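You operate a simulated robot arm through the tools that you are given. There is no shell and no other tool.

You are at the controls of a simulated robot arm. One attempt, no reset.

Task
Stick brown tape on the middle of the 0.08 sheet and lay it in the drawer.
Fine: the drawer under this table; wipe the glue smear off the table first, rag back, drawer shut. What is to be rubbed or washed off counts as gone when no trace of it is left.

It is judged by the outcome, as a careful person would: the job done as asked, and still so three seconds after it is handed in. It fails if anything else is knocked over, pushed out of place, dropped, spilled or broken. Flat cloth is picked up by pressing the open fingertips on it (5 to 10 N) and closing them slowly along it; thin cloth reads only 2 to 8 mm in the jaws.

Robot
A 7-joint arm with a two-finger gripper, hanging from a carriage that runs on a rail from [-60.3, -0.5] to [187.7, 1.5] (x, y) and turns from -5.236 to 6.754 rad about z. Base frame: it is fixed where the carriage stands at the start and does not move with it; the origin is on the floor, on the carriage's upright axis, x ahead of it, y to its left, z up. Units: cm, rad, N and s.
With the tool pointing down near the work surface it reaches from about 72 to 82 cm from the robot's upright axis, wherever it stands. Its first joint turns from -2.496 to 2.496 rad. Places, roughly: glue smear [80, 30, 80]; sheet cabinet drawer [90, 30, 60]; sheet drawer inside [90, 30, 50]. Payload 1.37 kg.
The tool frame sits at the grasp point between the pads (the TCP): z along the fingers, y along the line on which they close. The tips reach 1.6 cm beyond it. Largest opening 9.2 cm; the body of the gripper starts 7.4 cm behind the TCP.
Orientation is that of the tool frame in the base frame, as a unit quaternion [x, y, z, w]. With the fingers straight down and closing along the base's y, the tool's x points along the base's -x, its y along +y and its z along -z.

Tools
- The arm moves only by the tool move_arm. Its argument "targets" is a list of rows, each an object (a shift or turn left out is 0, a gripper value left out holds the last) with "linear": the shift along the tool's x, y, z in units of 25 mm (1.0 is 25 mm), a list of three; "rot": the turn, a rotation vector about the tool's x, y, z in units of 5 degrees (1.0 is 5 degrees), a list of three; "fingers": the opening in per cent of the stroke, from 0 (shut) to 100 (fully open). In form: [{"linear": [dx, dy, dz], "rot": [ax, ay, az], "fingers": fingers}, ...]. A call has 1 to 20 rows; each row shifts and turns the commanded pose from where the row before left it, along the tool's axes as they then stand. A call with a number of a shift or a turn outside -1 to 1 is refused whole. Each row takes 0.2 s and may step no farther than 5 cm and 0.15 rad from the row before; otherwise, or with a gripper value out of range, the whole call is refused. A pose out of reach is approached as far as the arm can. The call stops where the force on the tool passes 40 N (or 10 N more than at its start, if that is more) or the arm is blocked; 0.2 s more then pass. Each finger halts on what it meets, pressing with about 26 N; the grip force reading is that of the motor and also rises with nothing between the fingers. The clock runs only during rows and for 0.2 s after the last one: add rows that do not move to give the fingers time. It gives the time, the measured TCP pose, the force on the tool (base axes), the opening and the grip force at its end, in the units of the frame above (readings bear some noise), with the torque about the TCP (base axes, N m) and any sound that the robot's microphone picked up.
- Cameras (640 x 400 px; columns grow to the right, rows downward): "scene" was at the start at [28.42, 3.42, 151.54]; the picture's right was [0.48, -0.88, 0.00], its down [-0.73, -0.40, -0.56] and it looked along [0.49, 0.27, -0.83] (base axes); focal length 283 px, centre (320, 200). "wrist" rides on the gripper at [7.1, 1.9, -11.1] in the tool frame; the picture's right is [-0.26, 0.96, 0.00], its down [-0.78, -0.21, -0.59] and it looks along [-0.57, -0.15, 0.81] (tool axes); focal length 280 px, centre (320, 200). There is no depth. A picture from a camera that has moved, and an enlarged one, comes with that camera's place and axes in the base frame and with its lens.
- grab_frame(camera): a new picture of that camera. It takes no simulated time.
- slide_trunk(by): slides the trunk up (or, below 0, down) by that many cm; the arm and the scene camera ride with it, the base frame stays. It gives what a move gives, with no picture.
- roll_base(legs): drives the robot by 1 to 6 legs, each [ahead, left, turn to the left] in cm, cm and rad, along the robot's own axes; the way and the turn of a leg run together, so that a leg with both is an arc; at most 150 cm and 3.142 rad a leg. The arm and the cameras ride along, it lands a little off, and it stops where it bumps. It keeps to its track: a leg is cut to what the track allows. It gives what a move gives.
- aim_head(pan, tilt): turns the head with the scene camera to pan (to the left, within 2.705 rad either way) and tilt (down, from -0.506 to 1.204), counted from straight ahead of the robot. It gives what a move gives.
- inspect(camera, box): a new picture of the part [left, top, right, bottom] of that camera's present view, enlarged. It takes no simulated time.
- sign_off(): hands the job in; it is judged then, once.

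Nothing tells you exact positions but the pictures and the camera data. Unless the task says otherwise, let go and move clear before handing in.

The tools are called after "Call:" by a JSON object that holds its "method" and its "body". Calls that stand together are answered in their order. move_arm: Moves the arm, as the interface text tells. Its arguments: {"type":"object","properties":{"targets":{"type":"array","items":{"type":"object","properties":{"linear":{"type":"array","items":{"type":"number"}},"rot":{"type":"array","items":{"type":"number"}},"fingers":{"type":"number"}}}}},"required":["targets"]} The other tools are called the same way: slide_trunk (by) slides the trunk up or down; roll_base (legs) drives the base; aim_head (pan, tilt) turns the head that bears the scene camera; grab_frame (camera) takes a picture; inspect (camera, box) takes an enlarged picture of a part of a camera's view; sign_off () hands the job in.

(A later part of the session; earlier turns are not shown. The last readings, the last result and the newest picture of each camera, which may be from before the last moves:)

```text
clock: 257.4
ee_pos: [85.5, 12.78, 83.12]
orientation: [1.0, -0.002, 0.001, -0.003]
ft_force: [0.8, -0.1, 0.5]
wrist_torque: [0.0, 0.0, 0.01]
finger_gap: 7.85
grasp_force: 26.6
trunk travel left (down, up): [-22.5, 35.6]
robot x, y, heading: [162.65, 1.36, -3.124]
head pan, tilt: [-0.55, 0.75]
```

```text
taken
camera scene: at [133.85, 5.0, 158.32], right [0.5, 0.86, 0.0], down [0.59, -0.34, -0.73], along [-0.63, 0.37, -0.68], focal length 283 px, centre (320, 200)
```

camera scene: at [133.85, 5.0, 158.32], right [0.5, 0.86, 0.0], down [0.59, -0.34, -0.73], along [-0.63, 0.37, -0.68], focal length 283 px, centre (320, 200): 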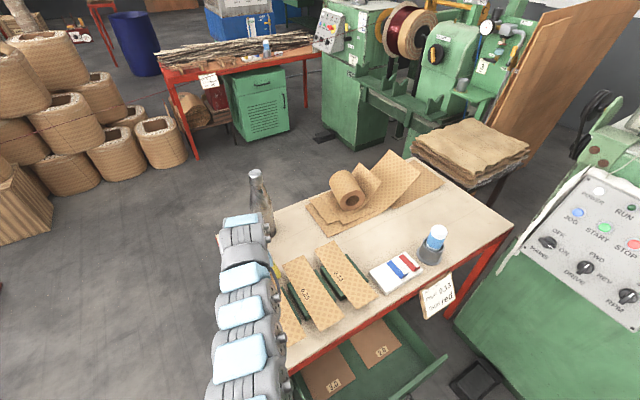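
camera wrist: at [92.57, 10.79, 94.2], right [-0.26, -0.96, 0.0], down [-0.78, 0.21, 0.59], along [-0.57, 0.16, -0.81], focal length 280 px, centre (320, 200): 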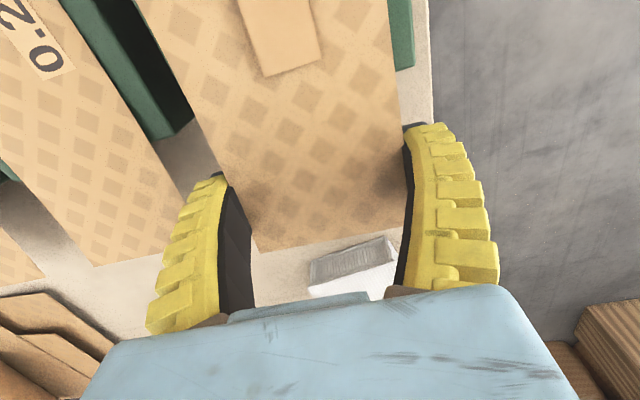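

The sheet lifts with the tape fixed to it. Raising it well clear, gently.

Call:
{"method": "move_arm", "body": {"targets": [{"linear": [0, 0, -0.4]}, {"linear": [0, 0, -0.5]}, {"linear": [0, 0, -0.6]}, {"linear": [0, 0, -0.6]}, {"linear": [0, 0, -0.6]}, {"linear": [0, 0, -0.6]}, {"linear": [0, 0, -0.6]}, {"linear": [0, 0, -0.6]}, {"linear": [0, 0, -0.6]}, {"linear": [0, 0, -0.6]}, {"linear": [0, 0, -0.6]}, {"linear": [0, 0, -0.4]}, {"linear": [0, 0, 0]}]}}

Call:
{"method": "grab_frame", "body": {"camera": "wrist"}}

Call:
{"method": "grab_frame", "body": {"camera": "scene"}}

```text
clock: 260.2
ee_pos: [85.67, 12.65, 99.9]
orientation: [1.0, 0.0, 0.0, -0.003]
ft_force: [0.3, 0.2, -0.4]
wrist_torque: [0.0, 0.0, 0.02]
finger_gap: 7.86
grasp_force: 25.9
trunk travel left (down, up): [-22.5, 35.6]
robot x, y, heading: [162.82, 1.17, -3.123]
head pan, tilt: [-0.55, 0.75]
```

```text
taken
camera wrist: at [92.62, 10.58, 111.02], right [-0.26, -0.96, 0.0], down [-0.78, 0.21, 0.59], along [-0.57, 0.16, -0.81], focal length 280 px, centre (320, 200)
```

wrist: 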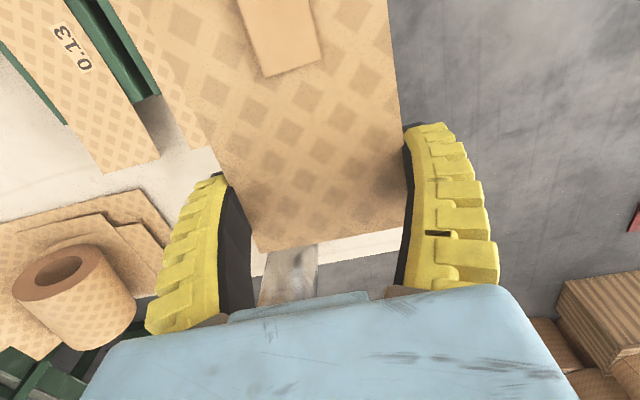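

```text
taken
camera scene: at [133.85, 4.99, 158.32], right [0.5, 0.86, 0.0], down [0.59, -0.34, -0.73], along [-0.63, 0.37, -0.68], focal length 283 px, centre (320, 200)
```

scene: 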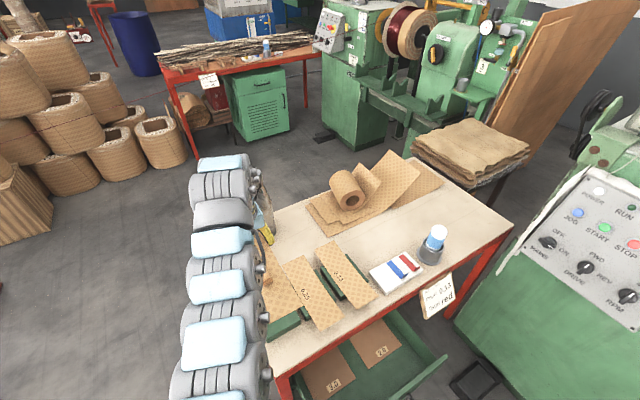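

The sheet is level and secure. I'll roll back to the rail's end, then turn the gripper 90° so the sheet lies along y for the drawer opening.

Call:
{"method": "roll_base", "body": {"legs": [[-24.3, 0, 0]]}}

Call:
{"method": "move_arm", "body": {"targets": [{"rot": [0, 0, 0.9]}, {"rot": [0, 0, 0.9]}, {"rot": [0, 0, 0.9]}, {"rot": [0, 0, 0.9]}, {"rot": [0, 0, 0.9]}, {"rot": [0, 0, 0.9]}, {"rot": [0, 0, 0.9]}, {"rot": [0, 0, 0.9]}, {"rot": [0, 0, 0.9]}, {"rot": [0, 0, 0.9]}, {"rot": [0, 0, 0.9]}, {"rot": [0, 0, 0.9]}, {"rot": [0, 0, 0.9]}, {"rot": [0, 0, 0.9]}, {"rot": [0, 0, 0.9]}, {"rot": [0, 0, 0.9]}, {"rot": [0, 0, 0.9]}, {"rot": [0, 0, 0.9]}, {"rot": [0, 0, 0.9]}, {"rot": [0, 0, 0.9]}]}}

Call:
{"method": "grab_frame", "body": {"camera": "wrist"}}

Call:
{"method": "grab_frame", "body": {"camera": "scene"}}

```text
clock: 262.1
ee_pos: [109.85, 12.72, 99.81]
orientation: [1.0, 0.0, 0.0, -0.003]
ft_force: [0.1, 0.4, -0.2]
wrist_torque: [0.02, -0.04, -0.02]
finger_gap: 7.86
grasp_force: 25.6
trunk travel left (down, up): [-22.5, 35.6]
robot x, y, heading: [186.7, 1.57, -3.12]
head pan, tilt: [-0.55, 0.75]
```

```text
clock: 266.2
ee_pos: [110.1, 12.85, 99.91]
orientation: [-0.706, 0.708, 0.002, 0.001]
ft_force: [-0.4, 0.5, -0.7]
wrist_torque: [0.03, 0.02, 0.01]
finger_gap: 7.86
grasp_force: 26.0
trunk travel left (down, up): [-22.5, 35.6]
robot x, y, heading: [187.42, 1.7, -3.121]
head pan, tilt: [-0.55, 0.75]
```

```text
taken
camera wrist: at [108.07, 5.58, 110.95], right [-0.96, 0.26, 0.0], down [0.21, 0.78, 0.59], along [0.16, 0.57, -0.81], focal length 280 px, centre (320, 200)
```

wrist: 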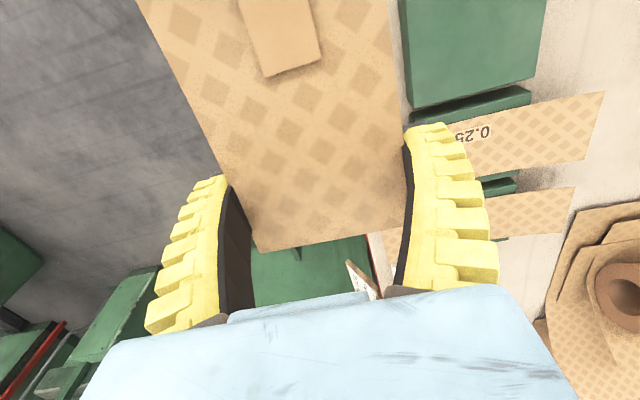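

```text
taken
camera scene: at [158.26, 5.16, 158.32], right [0.5, 0.86, 0.0], down [0.59, -0.34, -0.73], along [-0.63, 0.37, -0.68], focal length 283 px, centre (320, 200)
```

scene: 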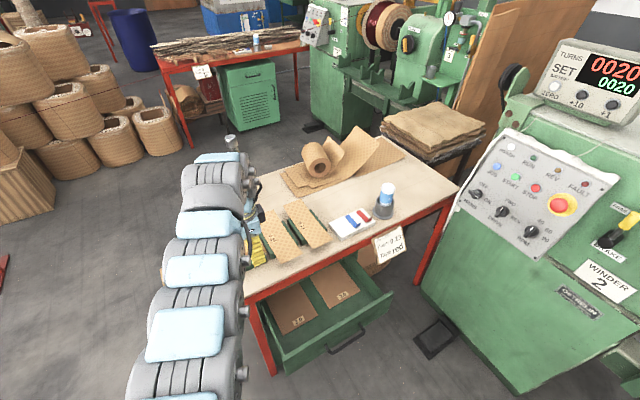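

The sheet now points toward −y. I'll swing it over to the drawer opening at about (118.5, 40), still high up.

Call:
{"method": "move_arm", "body": {"targets": [{"linear": [-0.905, -0.28, 0]}, {"linear": [-0.905, -0.28, 0]}, {"linear": [-0.905, -0.28, 0]}, {"linear": [-0.905, -0.28, 0]}, {"linear": [-0.905, -0.28, 0]}, {"linear": [-0.905, -0.28, 0]}, {"linear": [-0.905, -0.28, 0]}, {"linear": [-0.905, -0.28, 0]}, {"linear": [-0.905, -0.28, 0]}, {"linear": [-0.905, -0.28, 0]}, {"linear": [-0.905, -0.28, 0]}, {"linear": [-0.905, -0.28, 0]}, {"linear": [0, 0, 0]}]}}

Call:
{"method": "grab_frame", "body": {"camera": "wrist"}}

Call:
{"method": "grab_frame", "body": {"camera": "scene"}}

```text
clock: 269.1
ee_pos: [118.34, 39.74, 99.92]
orientation: [-0.706, 0.708, 0.001, 0.002]
ft_force: [0.6, 0.0, 0.3]
wrist_torque: [0.0, 0.04, -0.04]
finger_gap: 7.84
grasp_force: 25.6
trunk travel left (down, up): [-22.5, 35.6]
robot x, y, heading: [187.19, 2.21, -3.124]
head pan, tilt: [-0.55, 0.75]
```

```text
taken
camera wrist: at [116.41, 32.56, 111.05], right [-0.96, 0.26, 0.0], down [0.21, 0.78, 0.59], along [0.16, 0.57, -0.81], focal length 280 px, centre (320, 200)
```

wrist: 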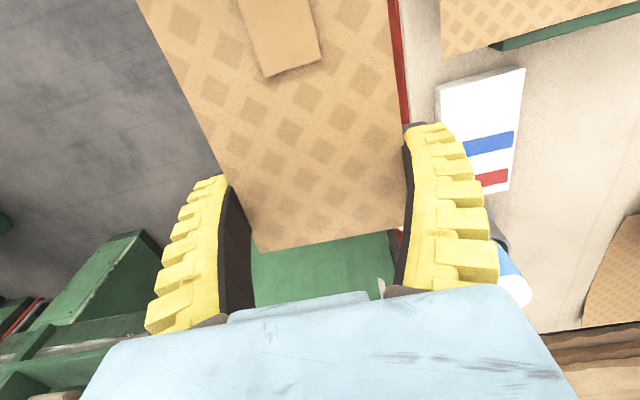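

```text
taken
camera scene: at [158.26, 5.17, 158.32], right [0.5, 0.86, 0.0], down [0.59, -0.34, -0.73], along [-0.63, 0.37, -0.68], focal length 283 px, centre (320, 200)
```

scene: 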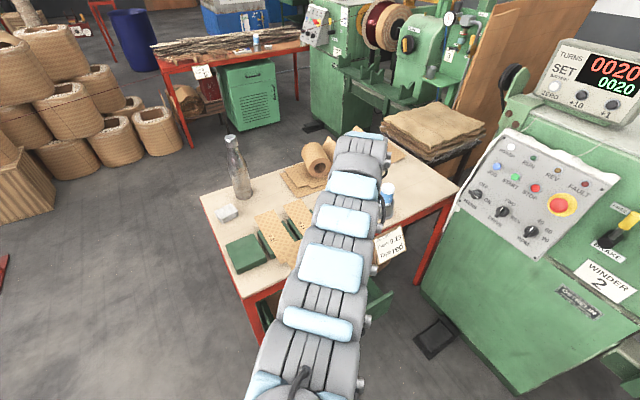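

Clear to lower. Sliding the trunk down 20 cm and checking.

Call:
{"method": "slide_trunk", "body": {"by": -20}}

Call:
{"method": "grab_frame", "body": {"camera": "wrist"}}

Call:
{"method": "inspect", "body": {"camera": "scene", "box": [200, 150, 440, 350]}}

```text
clock: 271.2
ee_pos: [118.35, 39.77, 80.05]
orientation: [-0.707, 0.708, 0.002, 0.002]
ft_force: [0.3, -0.1, -0.1]
wrist_torque: [0.03, -0.02, -0.03]
finger_gap: 7.83
grasp_force: 26.2
trunk travel left (down, up): [-2.5, 55.6]
robot x, y, heading: [187.26, 1.38, -3.121]
head pan, tilt: [-0.55, 0.75]
```

```text
taken
camera wrist: at [116.39, 32.52, 91.06], right [-0.96, 0.26, 0.0], down [0.21, 0.78, 0.59], along [0.16, 0.57, -0.81], focal length 280 px, centre (320, 200)
```

wrist: 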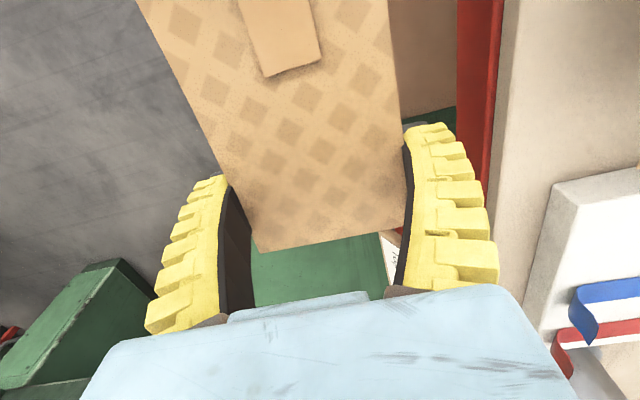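

```text
2.00 times, centred on (320, 250) of scene
camera zoom: at [158.25, 5.16, 138.33], right [0.5, 0.86, 0.0], down [0.59, -0.34, -0.73], along [-0.63, 0.37, -0.68], focal length 567 px, centre (320, 100)
```

zoom: 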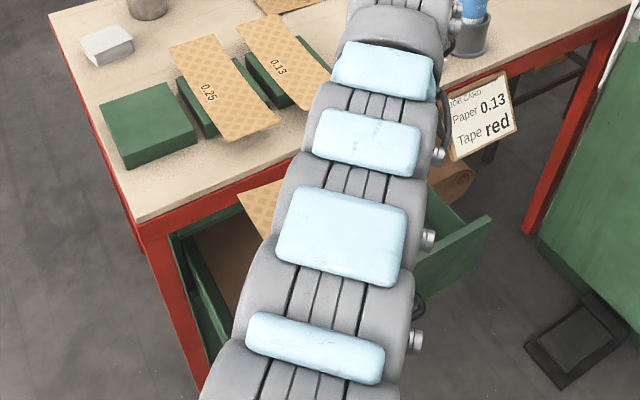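

The sheet is level, between table edge and drawer front. Lowering into the opening in stages.

Call:
{"method": "move_arm", "body": {"targets": [{"linear": [0, 0, 0.6]}, {"linear": [0, 0, 0.6]}, {"linear": [0, 0, 0.6]}, {"linear": [0, 0, 0.6]}, {"linear": [0, 0, 0.6]}, {"linear": [0, 0, 0]}]}}

Call:
{"method": "grab_frame", "body": {"camera": "wrist"}}

Call:
{"method": "inspect", "body": {"camera": "scene", "box": [200, 150, 440, 350]}}

```text
clock: 272.6
ee_pos: [118.58, 39.87, 72.6]
orientation: [-0.706, 0.708, 0.0, 0.002]
ft_force: [0.4, 1.2, -0.4]
wrist_torque: [0.04, 0.01, 0.01]
finger_gap: 7.84
grasp_force: 25.8
trunk travel left (down, up): [-2.5, 55.6]
robot x, y, heading: [186.88, 1.91, -3.122]
head pan, tilt: [-0.55, 0.75]
```

```text
taken
camera wrist: at [116.44, 32.7, 83.7], right [-0.96, 0.26, 0.0], down [0.21, 0.78, 0.59], along [0.16, 0.57, -0.81], focal length 280 px, centre (320, 200)
```

wrist: 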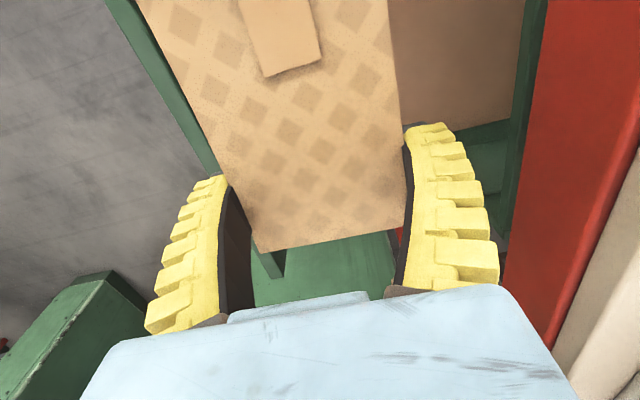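

```text
2.00 times, centred on (320, 250) of scene
camera zoom: at [158.26, 5.16, 138.32], right [0.5, 0.86, 0.0], down [0.59, -0.34, -0.73], along [-0.63, 0.37, -0.68], focal length 567 px, centre (320, 100)
```

zoom: 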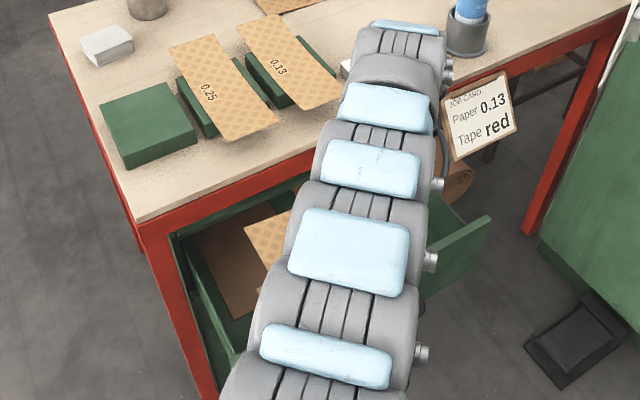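

Well inside the slot, with about 4 cm to the front panel. Lowering further.

Call:
{"method": "move_arm", "body": {"targets": [{"linear": [0, 0, 0.6]}, {"linear": [0, 0, 0.6]}, {"linear": [0, 0, 0.6]}, {"linear": [0, 0, 0.6]}, {"linear": [0, 0, 0.6]}, {"linear": [0, 0, 0]}]}}

Call:
{"method": "grab_frame", "body": {"camera": "wrist"}}

Call:
{"method": "inspect", "body": {"camera": "scene", "box": [200, 150, 440, 350]}}

```text
clock: 274.0
ee_pos: [118.48, 39.82, 64.96]
orientation: [-0.707, 0.707, 0.002, 0.002]
ft_force: [-0.5, 0.1, 0.2]
wrist_torque: [0.0, 0.02, 0.02]
finger_gap: 7.86
grasp_force: 25.9
trunk travel left (down, up): [-2.5, 55.6]
robot x, y, heading: [187.17, 1.37, -3.119]
head pan, tilt: [-0.55, 0.75]
```

```text
taken
camera wrist: at [116.41, 32.63, 76.02], right [-0.96, 0.26, 0.0], down [0.21, 0.78, 0.59], along [0.16, 0.57, -0.81], focal length 280 px, centre (320, 200)
```

wrist: 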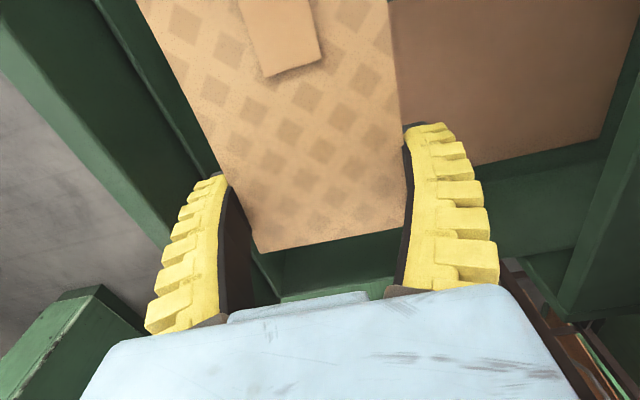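

```text
2.00 times, centred on (320, 250) of scene
camera zoom: at [158.25, 5.16, 138.33], right [0.5, 0.86, 0.0], down [0.59, -0.34, -0.73], along [-0.63, 0.37, -0.68], focal length 567 px, centre (320, 100)
```

zoom: 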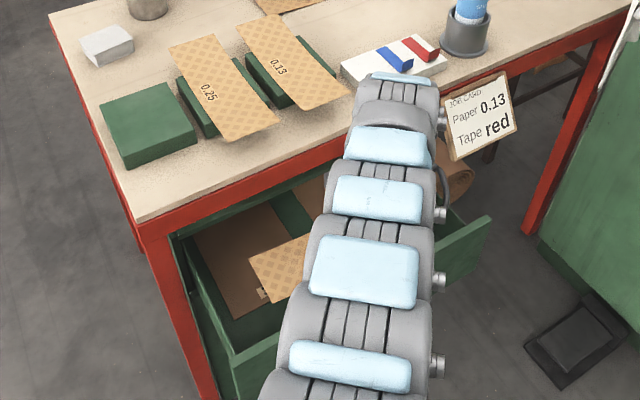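

Call:
{"method": "move_arm", "body": {"targets": [{"linear": [0, 0, 0.5]}, {"linear": [0, 0, 0.5]}, {"linear": [0, 0, 0.5]}, {"linear": [0, 0, 0.4]}, {"linear": [0, 0, 0]}]}}

Call:
{"method": "grab_frame", "body": {"camera": "wrist"}}

Call:
{"method": "inspect", "body": {"camera": "scene", "box": [200, 150, 440, 350]}}

```text
clock: 275.2
ee_pos: [118.5, 39.83, 60.24]
orientation: [-0.707, 0.708, 0.002, 0.003]
ft_force: [-0.3, 0.7, 0.0]
wrist_torque: [-0.04, -0.01, -0.01]
finger_gap: 7.83
grasp_force: 25.9
trunk travel left (down, up): [-2.5, 55.6]
robot x, y, heading: [187.08, 1.19, -3.122]
head pan, tilt: [-0.55, 0.75]
```

```text
taken
camera wrist: at [116.43, 32.6, 71.32], right [-0.96, 0.26, 0.0], down [0.21, 0.78, 0.59], along [0.16, 0.57, -0.81], focal length 280 px, centre (320, 200)
```

wrist: 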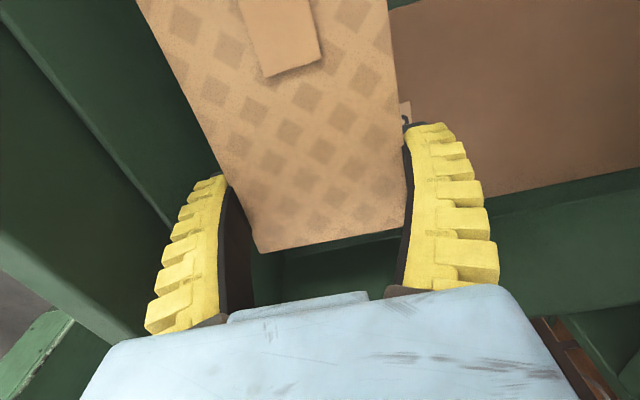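

```text
2.00 times, centred on (320, 250) of scene
camera zoom: at [158.25, 5.16, 138.32], right [0.5, 0.86, 0.0], down [0.59, -0.34, -0.73], along [-0.63, 0.37, -0.68], focal length 567 px, centre (320, 100)
```

zoom: 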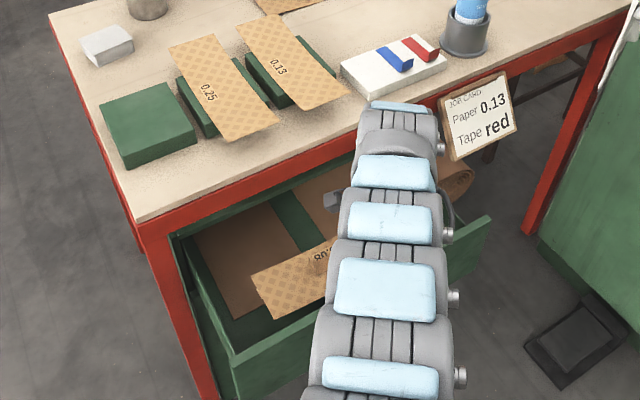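

Nearly at the floor. Small steps now until light contact.

Call:
{"method": "move_arm", "body": {"targets": [{"linear": [0, 0, 0.2]}, {"linear": [0, 0, 0.2]}, {"linear": [0, 0, 0]}]}}

Call:
{"method": "move_arm", "body": {"targets": [{"linear": [0, 0, 0.15]}, {"linear": [0, 0, 0.15]}, {"linear": [0, 0, 0]}]}}

Call:
{"method": "move_arm", "body": {"targets": [{"linear": [0, 0, 0.12]}, {"linear": [0, 0, 0]}]}}

Call:
{"method": "move_arm", "body": {"targets": [{"linear": [0, 0, 0.12]}, {"linear": [0, 0, 0]}]}}

Call:
{"method": "grab_frame", "body": {"camera": "wrist"}}

```text
clock: 276.0
ee_pos: [118.38, 39.77, 59.22]
orientation: [-0.706, 0.708, 0.002, 0.002]
ft_force: [0.1, 0.3, -0.3]
wrist_torque: [-0.03, -0.01, 0.02]
finger_gap: 7.83
grasp_force: 26.1
trunk travel left (down, up): [-2.5, 55.6]
robot x, y, heading: [187.61, 1.22, -3.121]
head pan, tilt: [-0.55, 0.75]
```

```text
clock: 276.8
ee_pos: [118.39, 39.82, 58.51]
orientation: [-0.707, 0.708, 0.002, 0.001]
ft_force: [1.0, -0.6, 0.0]
wrist_torque: [0.01, 0.04, 0.0]
finger_gap: 7.84
grasp_force: 26.0
trunk travel left (down, up): [-2.5, 55.6]
robot x, y, heading: [187.43, 1.76, -3.118]
head pan, tilt: [-0.55, 0.75]
```

```text
clock: 277.4
ee_pos: [118.37, 39.83, 58.19]
orientation: [-0.707, 0.708, 0.002, 0.002]
ft_force: [0.0, 1.1, 0.2]
wrist_torque: [0.0, 0.0, 0.0]
finger_gap: 7.83
grasp_force: 26.0
trunk travel left (down, up): [-2.5, 55.6]
robot x, y, heading: [187.18, 1.47, -3.118]
head pan, tilt: [-0.55, 0.75]
```

```text
clock: 278.0
ee_pos: [118.38, 39.82, 57.87]
orientation: [-0.707, 0.708, 0.002, 0.002]
ft_force: [-0.5, 0.5, 0.3]
wrist_torque: [0.02, 0.01, -0.02]
finger_gap: 7.85
grasp_force: 25.8
trunk travel left (down, up): [-2.5, 55.6]
robot x, y, heading: [187.35, 1.46, -3.121]
head pan, tilt: [-0.55, 0.75]
```

```text
taken
camera wrist: at [116.43, 32.68, 68.99], right [-0.96, 0.26, 0.0], down [0.21, 0.78, 0.59], along [0.16, 0.57, -0.8], focal length 280 px, centre (320, 200)
```

wrist: 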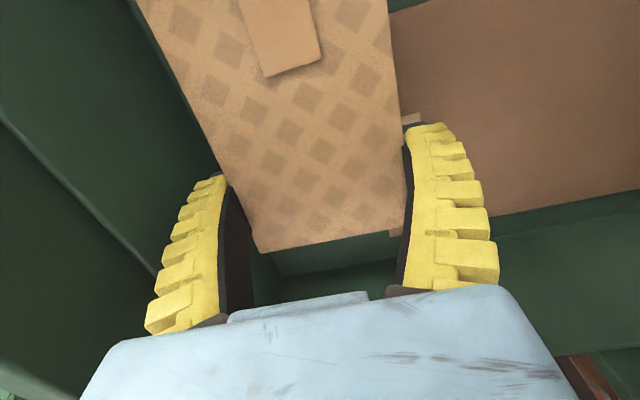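

Call:
{"method": "move_arm", "body": {"targets": [{"linear": [0, 0, 0.12]}, {"linear": [0, 0, 0]}]}}

Call:
{"method": "move_arm", "body": {"targets": [{"linear": [0, 0, 0.12]}, {"linear": [0, 0, 0]}]}}

Call:
{"method": "move_arm", "body": {"targets": [{"linear": [0, 0, 0.12]}, {"linear": [0, 0, 0]}]}}

Call:
{"method": "move_arm", "body": {"targets": [{"linear": [0, 0, 0.1]}, {"linear": [0, 0, 0]}]}}

Call:
{"method": "grab_frame", "body": {"camera": "wrist"}}

```text
clock: 278.6
ee_pos: [118.57, 39.8, 57.69]
orientation: [-0.706, 0.708, 0.001, 0.003]
ft_force: [0.1, 0.1, -0.5]
wrist_torque: [0.0, 0.03, -0.01]
finger_gap: 7.83
grasp_force: 26.1
trunk travel left (down, up): [-2.5, 55.6]
robot x, y, heading: [187.4, 1.57, -3.12]
head pan, tilt: [-0.55, 0.75]
```

```text
clock: 279.2
ee_pos: [118.56, 39.8, 57.32]
orientation: [-0.707, 0.708, 0.002, 0.002]
ft_force: [-0.7, -1.0, 1.0]
wrist_torque: [0.02, -0.01, 0.03]
finger_gap: 7.85
grasp_force: 25.5
trunk travel left (down, up): [-2.5, 55.6]
robot x, y, heading: [187.35, 1.62, -3.119]
head pan, tilt: [-0.55, 0.75]
```

```text
clock: 279.8
ee_pos: [118.69, 39.8, 57.42]
orientation: [-0.706, 0.708, 0.001, 0.002]
ft_force: [0.2, 0.0, -0.2]
wrist_torque: [0.03, -0.01, -0.03]
finger_gap: 7.84
grasp_force: 25.7
out of reach, approached as far as the arm can: row 1
trunk travel left (down, up): [-2.5, 55.6]
robot x, y, heading: [187.48, 1.25, -3.118]
head pan, tilt: [-0.55, 0.75]
```

```text
clock: 280.4
ee_pos: [118.64, 39.71, 56.99]
orientation: [-0.707, 0.708, 0.001, 0.002]
ft_force: [-0.1, -0.6, -0.8]
wrist_torque: [0.02, 0.0, 0.0]
finger_gap: 7.83
grasp_force: 26.3
trunk travel left (down, up): [-2.5, 55.6]
robot x, y, heading: [187.13, 1.54, -3.121]
head pan, tilt: [-0.55, 0.75]
```

```text
taken
camera wrist: at [116.68, 32.5, 68.16], right [-0.96, 0.26, 0.0], down [0.21, 0.78, 0.59], along [0.16, 0.57, -0.81], focal length 280 px, centre (320, 200)
```

wrist: 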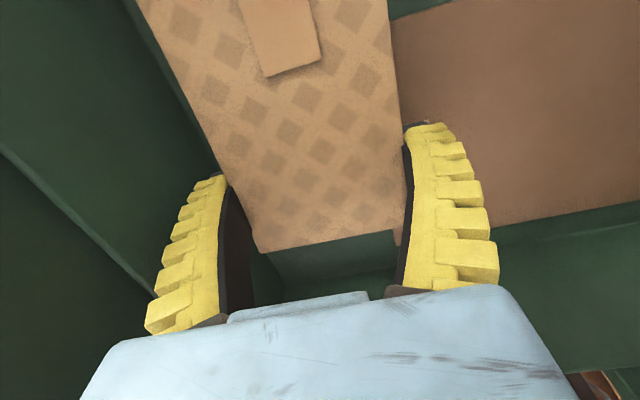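

Still no contact and the arm is at its low limit here; I'll use the last of the trunk travel in 1 cm steps.

Call:
{"method": "slide_trunk", "body": {"by": -0.8}}

Call:
{"method": "slide_trunk", "body": {"by": -0.7}}

Call:
{"method": "grab_frame", "body": {"camera": "wrist"}}

Call:
{"method": "inspect", "body": {"camera": "scene", "box": [240, 200, 400, 350]}}

```text
clock: 281.0
ee_pos: [118.6, 39.73, 56.21]
orientation: [-0.707, 0.707, 0.002, 0.002]
ft_force: [-0.4, 0.2, -0.4]
wrist_torque: [0.03, -0.01, 0.0]
finger_gap: 7.82
grasp_force: 25.6
trunk travel left (down, up): [-1.7, 56.4]
robot x, y, heading: [187.34, 1.58, -3.125]
head pan, tilt: [-0.55, 0.75]
```

```text
clock: 281.6
ee_pos: [118.5, 39.73, 55.7]
orientation: [-0.706, 0.708, 0.002, 0.001]
ft_force: [-0.5, -0.9, 0.5]
wrist_torque: [0.0, -0.05, 0.02]
finger_gap: 7.85
grasp_force: 26.1
trunk travel left (down, up): [-1.0, 57.1]
robot x, y, heading: [187.18, 1.65, -3.12]
head pan, tilt: [-0.55, 0.75]
```

```text
taken
camera wrist: at [116.64, 32.54, 66.7], right [-0.96, 0.26, 0.0], down [0.21, 0.78, 0.59], along [0.16, 0.57, -0.81], focal length 280 px, centre (320, 200)
```

wrist: 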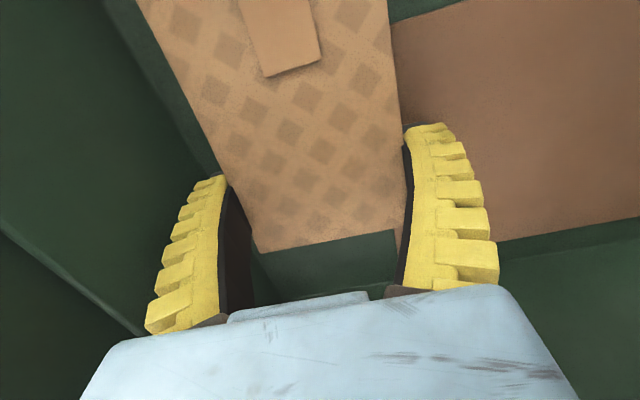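

```text
2.67 times, centred on (320, 275) of scene
camera zoom: at [158.25, 5.16, 136.82], right [0.5, 0.86, 0.0], down [0.59, -0.34, -0.73], along [-0.63, 0.37, -0.68], focal length 756 px, centre (320, 0)
```

zoom: 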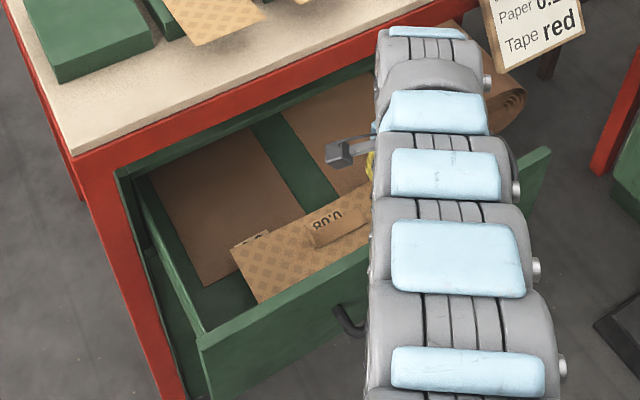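

Call:
{"method": "slide_trunk", "body": {"by": -0.9}}

Call:
{"method": "move_arm", "body": {"targets": [{"linear": [0, 0, 0.12]}, {"linear": [0, 0, 0]}]}}

Call:
{"method": "move_arm", "body": {"targets": [{"linear": [0, 0, 0.12]}, {"linear": [0, 0, 0]}]}}

```text
clock: 282.1
ee_pos: [118.57, 39.73, 54.66]
orientation: [-0.707, 0.708, 0.002, 0.002]
ft_force: [0.7, 1.0, 0.4]
wrist_torque: [-0.03, 0.02, 0.02]
finger_gap: 7.85
grasp_force: 25.6
trunk travel left (down, up): [-0.1, 58.0]
robot x, y, heading: [187.31, 1.34, -3.118]
head pan, tilt: [-0.55, 0.75]
```

```text
clock: 282.7
ee_pos: [118.78, 39.59, 54.38]
orientation: [-0.707, 0.707, 0.003, 0.001]
ft_force: [0.6, -0.8, 0.3]
wrist_torque: [0.03, -0.07, 0.03]
finger_gap: 7.85
grasp_force: 26.2
trunk travel left (down, up): [-0.1, 58.0]
robot x, y, heading: [187.4, 1.08, -3.12]
head pan, tilt: [-0.55, 0.75]
```

```text
clock: 283.3
ee_pos: [118.9, 39.52, 54.06]
orientation: [-0.706, 0.708, 0.001, 0.002]
ft_force: [-0.1, -0.4, -0.3]
wrist_torque: [0.03, -0.03, -0.02]
finger_gap: 7.86
grasp_force: 25.2
trunk travel left (down, up): [-0.1, 58.0]
robot x, y, heading: [187.06, 1.54, -3.122]
head pan, tilt: [-0.55, 0.75]
```

Call:
{"method": "grab_frame", "body": {"camera": "wrist"}}

Call:
{"method": "inspect", "body": {"camera": "scene", "box": [240, 200, 400, 350]}}

```text
taken
camera wrist: at [116.86, 32.34, 65.22], right [-0.96, 0.26, 0.0], down [0.21, 0.78, 0.59], along [0.16, 0.57, -0.81], focal length 280 px, centre (320, 200)
```

wrist: 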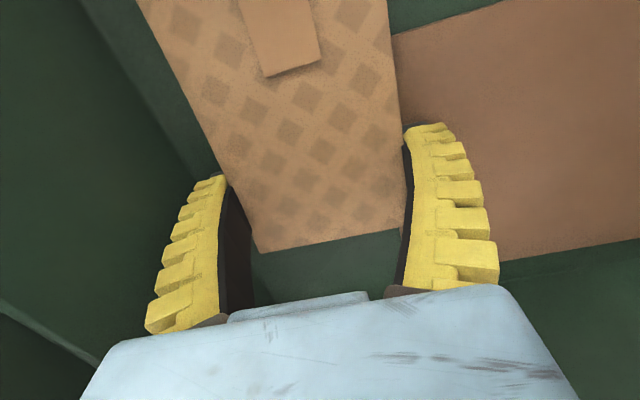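

```text
2.67 times, centred on (320, 275) of scene
camera zoom: at [158.26, 5.16, 135.92], right [0.5, 0.86, 0.0], down [0.59, -0.34, -0.73], along [-0.63, 0.37, -0.68], focal length 756 px, centre (320, 0)
```

zoom: 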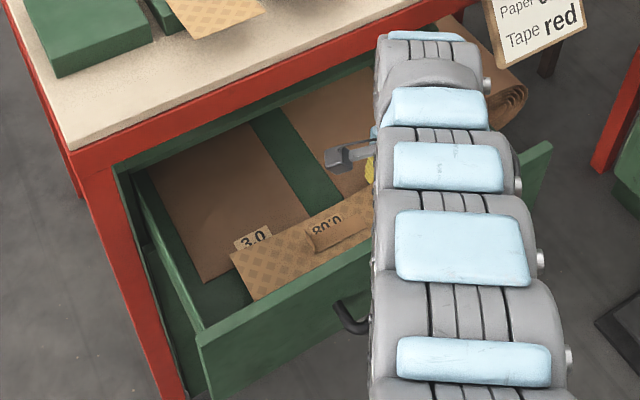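

Close to the floor. I'll shift slightly toward me to gain reach and go down the last bit.

Call:
{"method": "move_arm", "body": {"targets": [{"linear": [0.3, -0.1, 0]}, {"linear": [0.3, -0.1, 0]}, {"linear": [0, 0, 0.12]}, {"linear": [0, 0, 0]}]}}

Call:
{"method": "move_arm", "body": {"targets": [{"linear": [0, 0, 0.12]}, {"linear": [0, 0, 0]}]}}

Call:
{"method": "move_arm", "body": {"targets": [{"linear": [0, 0, 0.12]}, {"linear": [0, 0, 0]}]}}

Call:
{"method": "move_arm", "body": {"targets": [{"linear": [0, 0, 0.1]}, {"linear": [0, 0, 0]}]}}

```text
clock: 284.3
ee_pos: [118.76, 38.24, 54.0]
orientation: [-0.706, 0.708, 0.002, 0.001]
ft_force: [0.2, -2.0, 13.6]
wrist_torque: [-0.04, 0.61, 0.16]
finger_gap: 7.88
grasp_force: 25.5
trunk travel left (down, up): [-0.1, 58.0]
robot x, y, heading: [187.18, 1.29, -3.119]
head pan, tilt: [-0.55, 0.75]
```

```text
clock: 284.9
ee_pos: [118.5, 38.22, 53.87]
orientation: [-0.706, 0.708, 0.003, 0.001]
ft_force: [0.0, -4.7, 29.6]
wrist_torque: [-0.12, 0.55, 0.19]
finger_gap: 7.94
grasp_force: 26.1
trunk travel left (down, up): [-0.1, 58.0]
robot x, y, heading: [186.97, 1.3, -3.121]
head pan, tilt: [-0.55, 0.75]
```

```text
clock: 285.2
ee_pos: [118.55, 38.16, 53.9]
orientation: [0.707, -0.707, -0.005, 0.001]
ft_force: [-1.1, -2.7, 19.2]
wrist_torque: [-0.08, 0.56, 0.07]
finger_gap: 7.93
grasp_force: 26.0
trunk travel left (down, up): [-0.1, 58.0]
robot x, y, heading: [187.18, 1.01, -3.12]
head pan, tilt: [-0.55, 0.75]
stopped in row 1: the force on the tool passed its limit at 43 N (the readings are from after the stop); the commanded pose is now the measured one
```

```text
clock: 285.6
ee_pos: [118.18, 38.25, 53.81]
orientation: [-0.707, 0.707, 0.008, -0.002]
ft_force: [0.4, -3.6, 20.6]
wrist_torque: [-0.09, 0.38, -0.04]
finger_gap: 7.96
grasp_force: 26.2
trunk travel left (down, up): [-0.1, 58.0]
robot x, y, heading: [187.43, 1.76, -3.116]
head pan, tilt: [-0.55, 0.75]
stopped in row 2: the force on the tool passed its limit at 42 N (the readings are from after the stop); the commanded pose is now the measured one
```

The fingertips have reached the drawer floor. I'll ease off and open slowly to lay the sheet down.

Call:
{"method": "move_arm", "body": {"targets": [{"linear": [0, 0, -0.06]}, {"linear": [0, 0, 0], "fingers": 86}, {"fingers": 89}, {"fingers": 93}, {"fingers": 97}, {"fingers": 100}, {"fingers": 100}, {"fingers": 100}]}}

Call:
{"method": "grab_frame", "body": {"camera": "wrist"}}

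Call:
{"method": "inspect", "body": {"camera": "scene", "box": [240, 200, 400, 350]}}

```text
clock: 287.4
ee_pos: [118.51, 38.23, 53.78]
orientation: [0.707, -0.707, -0.006, 0.0]
ft_force: [-0.6, -0.4, 12.0]
wrist_torque: [-0.04, 0.77, 0.02]
finger_gap: 8.6
grasp_force: 0.0
trunk travel left (down, up): [-0.1, 58.0]
robot x, y, heading: [187.23, 1.53, -3.119]
head pan, tilt: [-0.55, 0.75]
```

```text
taken
camera wrist: at [116.56, 31.03, 64.9], right [-0.96, 0.26, 0.01], down [0.22, 0.77, 0.59], along [0.15, 0.58, -0.8], focal length 280 px, centre (320, 200)
```

wrist: 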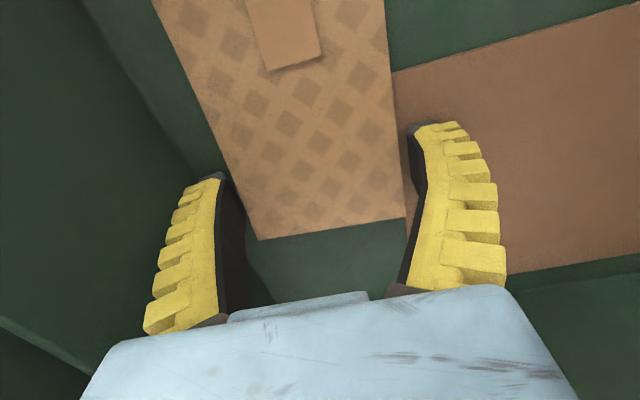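

```text
2.67 times, centred on (320, 275) of scene
camera zoom: at [158.15, 5.17, 135.96], right [0.5, 0.86, 0.0], down [0.59, -0.34, -0.73], along [-0.63, 0.37, -0.68], focal length 756 px, centre (320, 0)
```

zoom: 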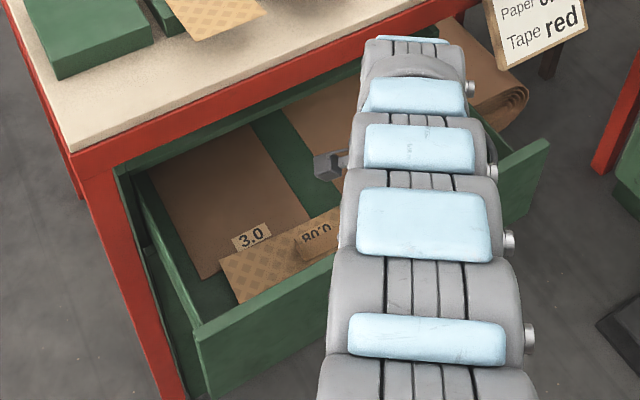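

The sheet lies in the drawer, tape up. Lifting the gripper straight out.

Call:
{"method": "move_arm", "body": {"targets": [{"linear": [0, 0, -0.1]}, {"linear": [0, 0, -0.2]}, {"linear": [0, 0, -0.4]}, {"linear": [0, 0, 0]}]}}

Call:
{"method": "grab_frame", "body": {"camera": "wrist"}}

```text
clock: 288.4
ee_pos: [118.72, 38.3, 55.47]
orientation: [0.707, -0.707, -0.005, 0.0]
ft_force: [-0.7, 0.0, -0.2]
wrist_torque: [0.01, -0.01, 0.01]
finger_gap: 9.17
grasp_force: 0.1
trunk travel left (down, up): [-0.1, 58.0]
robot x, y, heading: [186.9, 1.34, -3.117]
head pan, tilt: [-0.55, 0.75]
```

```text
taken
camera wrist: at [116.79, 31.01, 66.56], right [-0.96, 0.26, 0.01], down [0.22, 0.78, 0.59], along [0.15, 0.57, -0.81], focal length 280 px, centre (320, 200)
```

wrist: 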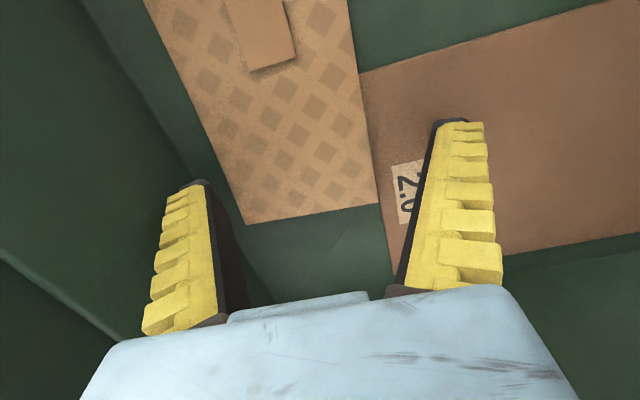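

Released cleanly. Continuing up and out.

Call:
{"method": "move_arm", "body": {"targets": [{"linear": [0, 0, -0.8]}, {"linear": [0, 0, -0.8]}, {"linear": [0, 0, -0.8]}, {"linear": [0, 0, -0.8]}, {"linear": [0, 0, -0.8]}, {"linear": [0, 0, -0.8]}, {"linear": [0, 0, -0.8]}, {"linear": [0, 0, -0.8]}, {"linear": [0, 0, -0.8]}, {"linear": [0, 0, -0.8]}, {"linear": [0, 0, -0.8]}, {"linear": [0, 0, 0]}]}}

Call:
{"method": "slide_trunk", "body": {"by": 12}}

Call:
{"method": "grab_frame", "body": {"camera": "wrist"}}

Call:
{"method": "grab_frame", "body": {"camera": "scene"}}

```text
clock: 291.1
ee_pos: [118.87, 38.01, 77.41]
orientation: [0.707, -0.707, -0.005, 0.0]
ft_force: [-0.6, 0.2, 0.1]
wrist_torque: [-0.01, 0.01, 0.01]
finger_gap: 9.18
grasp_force: 0.0
trunk travel left (down, up): [-0.1, 58.0]
robot x, y, heading: [187.52, 1.18, -3.122]
head pan, tilt: [-0.55, 0.75]
```

```text
clock: 292.6
ee_pos: [118.87, 38.04, 89.49]
orientation: [0.707, -0.707, -0.005, 0.0]
ft_force: [0.0, -0.8, 0.5]
wrist_torque: [0.0, 0.01, -0.02]
finger_gap: 9.17
grasp_force: 0.0
trunk travel left (down, up): [-12.1, 46.0]
robot x, y, heading: [187.27, 1.56, -3.124]
head pan, tilt: [-0.55, 0.75]
```

```text
taken
camera wrist: at [116.93, 30.81, 100.45], right [-0.96, 0.26, 0.01], down [0.22, 0.78, 0.59], along [0.15, 0.57, -0.8], focal length 280 px, centre (320, 200)
```

wrist: 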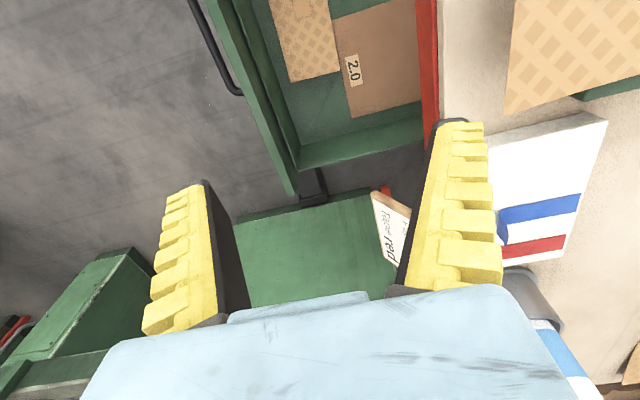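

```text
taken
camera scene: at [158.27, 5.13, 147.91], right [0.5, 0.86, 0.0], down [0.59, -0.34, -0.73], along [-0.63, 0.37, -0.68], focal length 283 px, centre (320, 200)
```

scene: 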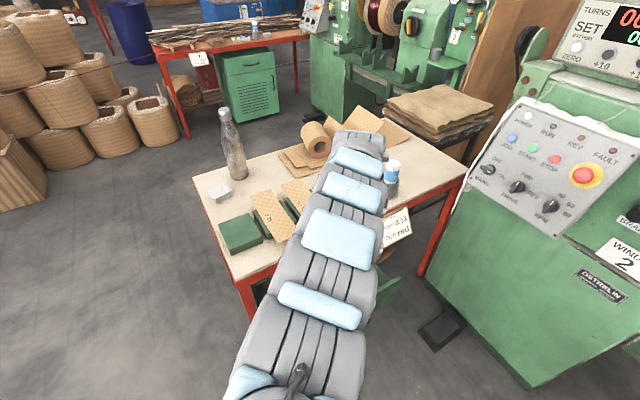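

The taped 0.08 sheet is lying in the drawer. Now I'll close it: turn the gripper square with closed fingers, go around to the outside of the front panel's left part, and push.

Call:
{"method": "move_arm", "body": {"targets": [{"rot": [0, 0, -0.95], "fingers": 0}, {"rot": [0, 0, -0.95]}, {"rot": [0, 0, -0.95]}, {"rot": [0, 0, -0.95]}, {"rot": [0, 0, -0.95]}, {"rot": [0, 0, -0.95]}, {"rot": [0, 0, -0.95]}, {"rot": [0, 0, -0.95]}, {"rot": [0, 0, -0.95]}, {"rot": [0, 0, -0.95]}, {"rot": [0, 0, -0.95]}, {"rot": [0, 0, -0.95]}, {"rot": [0, 0, -0.95]}, {"rot": [0, 0, -0.95]}, {"rot": [0, 0, -0.95]}, {"rot": [0, 0, -0.95]}, {"rot": [0, 0, -0.95]}, {"rot": [0, 0, -0.95]}, {"rot": [0, 0, -0.9]}]}}

Call:
{"method": "move_arm", "body": {"targets": [{"linear": [0.8, -0.7, 0]}, {"linear": [0.8, -0.7, 0]}, {"linear": [0.8, -0.7, 0]}, {"linear": [0.8, -0.7, 0]}, {"linear": [0.8, -0.7, 0]}, {"linear": [0.7, -0.5, 0]}, {"linear": [0, 0, 0]}]}}

Call:
{"method": "grab_frame", "body": {"camera": "wrist"}}

Call:
{"method": "grab_frame", "body": {"camera": "scene"}}

```text
clock: 296.6
ee_pos: [118.76, 38.03, 89.32]
orientation: [1.0, 0.001, -0.004, -0.003]
ft_force: [0.1, 0.0, 0.0]
wrist_torque: [0.02, 0.02, -0.01]
finger_gap: 0.02
grasp_force: 26.3
trunk travel left (down, up): [-12.1, 46.0]
robot x, y, heading: [187.2, 1.34, -3.12]
head pan, tilt: [-0.55, 0.75]
```

```text
clock: 298.1
ee_pos: [130.64, 48.06, 89.38]
orientation: [1.0, 0.0, -0.003, -0.004]
ft_force: [0.0, 0.8, 0.0]
wrist_torque: [0.0, 0.0, -0.02]
finger_gap: 0.0
grasp_force: 26.1
trunk travel left (down, up): [-12.1, 46.0]
robot x, y, heading: [187.5, 1.77, -3.122]
head pan, tilt: [-0.55, 0.75]
```

```text
taken
camera wrist: at [137.81, 46.02, 100.44], right [-0.26, -0.96, -0.01], down [-0.78, 0.21, 0.6], along [-0.57, 0.16, -0.8], focal length 280 px, centre (320, 200)
```

wrist: 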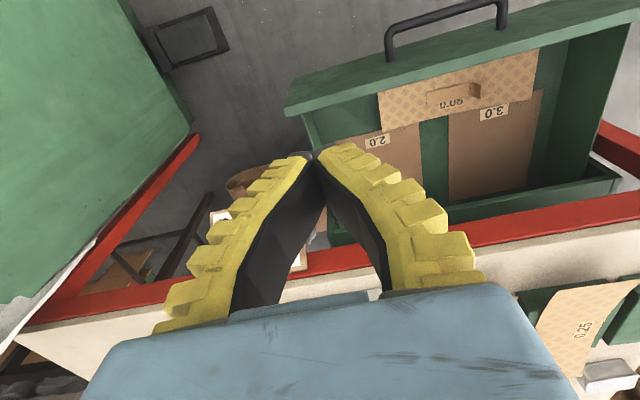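

```text
taken
camera scene: at [158.26, 5.14, 147.92], right [0.5, 0.86, 0.0], down [0.59, -0.34, -0.73], along [-0.63, 0.37, -0.68], focal length 283 px, centre (320, 200)
```

scene: 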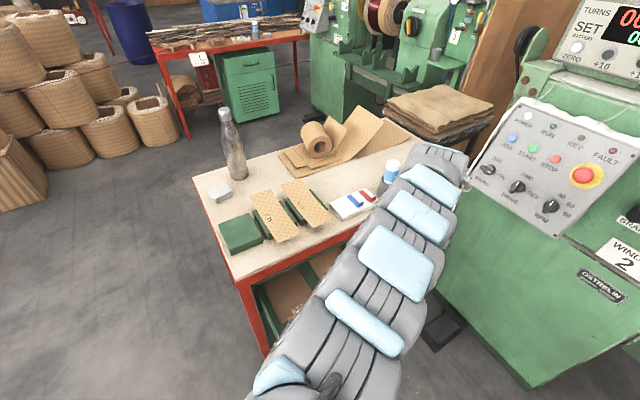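

Everything is clear around. The front panel's outer face is at x≈128; I'm at 130.6. Lowering the trunk and arm to push height.

Call:
{"method": "slide_trunk", "body": {"by": -11}}

Call:
{"method": "move_arm", "body": {"targets": [{"linear": [0, 0, 0.8]}, {"linear": [0, 0, 0.8]}, {"linear": [0, 0, 0.8]}, {"linear": [0, 0, 0.8]}, {"linear": [0, 0, 0.8]}, {"linear": [0, 0, 0.8]}, {"linear": [0, 0, 0.8]}, {"linear": [0, 0, 0.8]}, {"linear": [0, 0, 0]}]}}

Call:
{"method": "grab_frame", "body": {"camera": "wrist"}}

Call:
{"method": "inspect", "body": {"camera": "scene", "box": [220, 150, 480, 350]}}

```text
clock: 299.6
ee_pos: [130.62, 48.09, 78.43]
orientation: [1.0, 0.001, -0.004, -0.003]
ft_force: [0.9, -0.7, 0.3]
wrist_torque: [0.01, -0.01, -0.02]
finger_gap: 0.0
grasp_force: 26.3
trunk travel left (down, up): [-1.1, 57.0]
robot x, y, heading: [187.23, 1.32, -3.117]
head pan, tilt: [-0.55, 0.75]
```

```text
clock: 301.6
ee_pos: [130.61, 48.14, 62.51]
orientation: [1.0, 0.0, -0.004, -0.004]
ft_force: [0.2, -0.2, 0.2]
wrist_torque: [0.01, 0.01, 0.0]
finger_gap: 0.01
grasp_force: 26.0
trunk travel left (down, up): [-1.1, 57.0]
robot x, y, heading: [187.52, 1.25, -3.124]
head pan, tilt: [-0.55, 0.75]
```

```text
taken
camera wrist: at [137.63, 46.08, 73.5], right [-0.26, -0.96, -0.01], down [-0.77, 0.21, 0.6], along [-0.57, 0.16, -0.8], focal length 280 px, centre (320, 200)
```

wrist: 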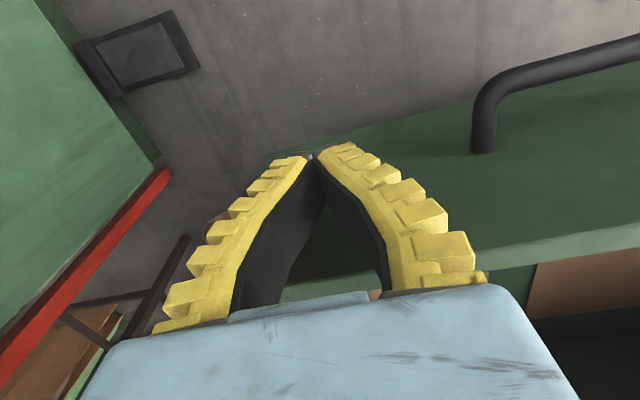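

```text
2.00 times, centred on (350, 250) of scene
camera zoom: at [158.26, 5.14, 136.92], right [0.5, 0.86, 0.0], down [0.59, -0.34, -0.73], along [-0.63, 0.37, -0.68], focal length 567 px, centre (260, 100)
```

zoom: 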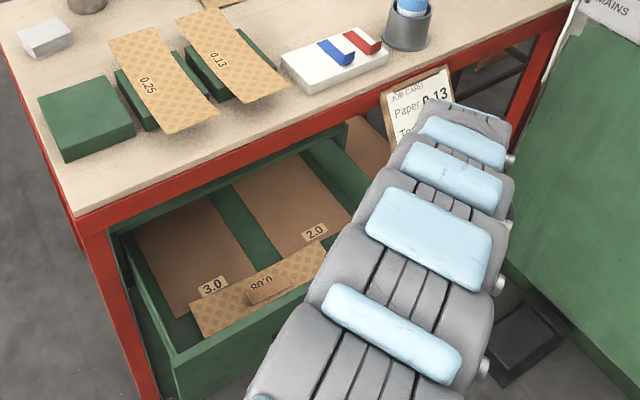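

In position outside the front panel. Pushing the drawer in by rolling forward 8 cm.

Call:
{"method": "roll_base", "body": {"legs": [[4, 0, 0]]}}

Call:
{"method": "roll_base", "body": {"legs": [[4, 0, 0]]}}

Call:
{"method": "inspect", "body": {"camera": "scene", "box": [220, 150, 480, 350]}}

Call:
{"method": "grab_frame", "body": {"camera": "wrist"}}

```text
clock: 302.4
ee_pos: [126.41, 48.09, 62.47]
orientation: [1.0, 0.0, -0.005, -0.004]
ft_force: [-1.3, -1.0, -0.4]
wrist_torque: [0.01, -0.06, 0.01]
finger_gap: 0.0
grasp_force: 28.6
trunk travel left (down, up): [-1.1, 57.0]
robot x, y, heading: [182.91, 1.71, -3.123]
head pan, tilt: [-0.55, 0.75]
```

```text
clock: 303.3
ee_pos: [122.46, 48.18, 62.49]
orientation: [1.0, 0.0, -0.004, -0.003]
ft_force: [0.1, -0.3, 0.7]
wrist_torque: [0.03, -0.03, -0.01]
finger_gap: 0.01
grasp_force: 27.4
trunk travel left (down, up): [-1.1, 57.0]
robot x, y, heading: [179.39, 1.39, -3.122]
head pan, tilt: [-0.55, 0.75]
```

```text
2.00 times, centred on (350, 250) of scene
camera zoom: at [150.27, 5.09, 136.95], right [0.5, 0.86, 0.0], down [0.59, -0.34, -0.73], along [-0.63, 0.37, -0.68], focal length 567 px, centre (260, 100)
```

zoom: 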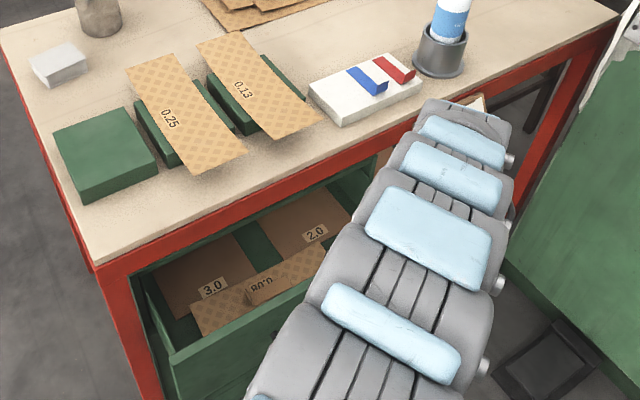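

```text
taken
camera wrist: at [129.56, 46.02, 73.56], right [-0.26, -0.97, -0.01], down [-0.77, 0.21, 0.6], along [-0.58, 0.16, -0.8], focal length 280 px, centre (320, 200)
```

wrist: 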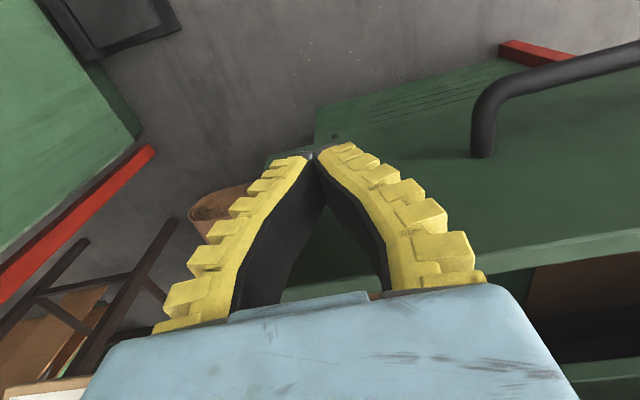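

The drawer closes smoothly. For the last part the hand must lean away from the table edge: I'll roll back, reposition lower at y≈43.5 with a 25° lean, then continue pushing.

Call:
{"method": "roll_base", "body": {"legs": [[-7.8, 0, 0]]}}

Call:
{"method": "move_arm", "body": {"targets": [{"linear": [-0.4, 0.6, 0.4]}, {"linear": [-0.4, 0.6, 0.5]}, {"linear": [-0.4, 0.6, 0.5]}, {"linear": [-0.4, 0, 0.5]}, {"rot": [0, -1, 0]}, {"rot": [0, -1, 0]}, {"rot": [0, -1, 0]}, {"rot": [0, -1, 0]}, {"rot": [0, -1, 0]}, {"linear": [0, 0, 0]}]}}

Call:
{"method": "grab_frame", "body": {"camera": "wrist"}}

Call:
{"method": "inspect", "body": {"camera": "scene", "box": [220, 150, 480, 350]}}

```text
clock: 304.4
ee_pos: [130.52, 48.13, 62.45]
orientation: [1.0, -0.001, -0.004, -0.003]
ft_force: [0.7, 0.6, 0.3]
wrist_torque: [0.04, 0.02, -0.01]
finger_gap: 0.0
grasp_force: 29.0
trunk travel left (down, up): [-1.1, 57.0]
robot x, y, heading: [187.22, 1.36, -3.122]
head pan, tilt: [-0.55, 0.75]
```

```text
clock: 306.6
ee_pos: [126.44, 43.84, 57.73]
orientation: [0.975, 0.0, -0.221, -0.004]
ft_force: [0.3, 0.0, -0.1]
wrist_torque: [0.03, 0.02, -0.01]
finger_gap: 0.0
grasp_force: 27.6
trunk travel left (down, up): [-1.1, 57.0]
robot x, y, heading: [186.81, 1.72, -3.121]
head pan, tilt: [-0.55, 0.75]
```

```text
taken
camera wrist: at [137.53, 41.71, 64.68], right [-0.24, -0.97, 0.11], down [-0.45, 0.21, 0.87], along [-0.86, 0.16, -0.48], focal length 280 px, centre (320, 200)
```

wrist: 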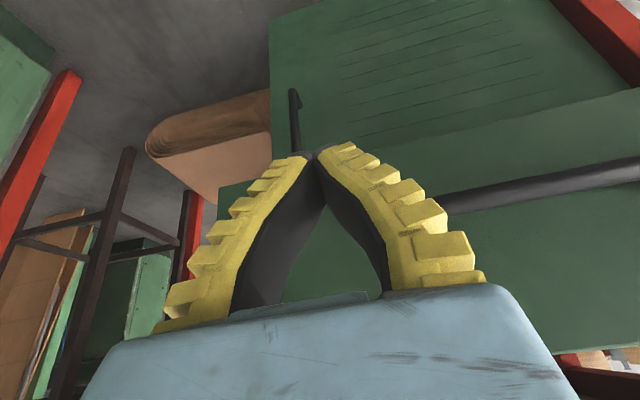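

```text
2.00 times, centred on (350, 250) of scene
camera zoom: at [158.11, 5.19, 136.93], right [0.5, 0.86, 0.0], down [0.59, -0.34, -0.73], along [-0.63, 0.37, -0.68], focal length 567 px, centre (260, 100)
```

zoom: 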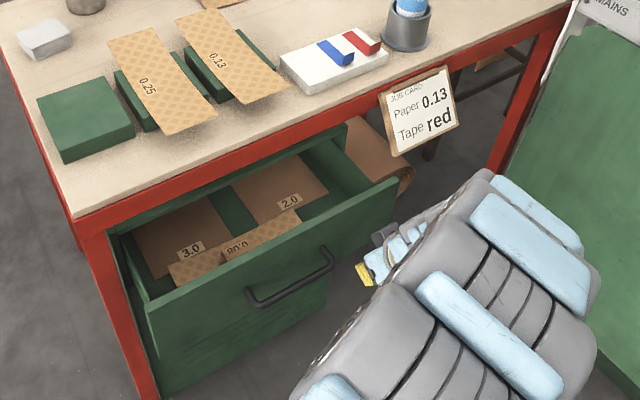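

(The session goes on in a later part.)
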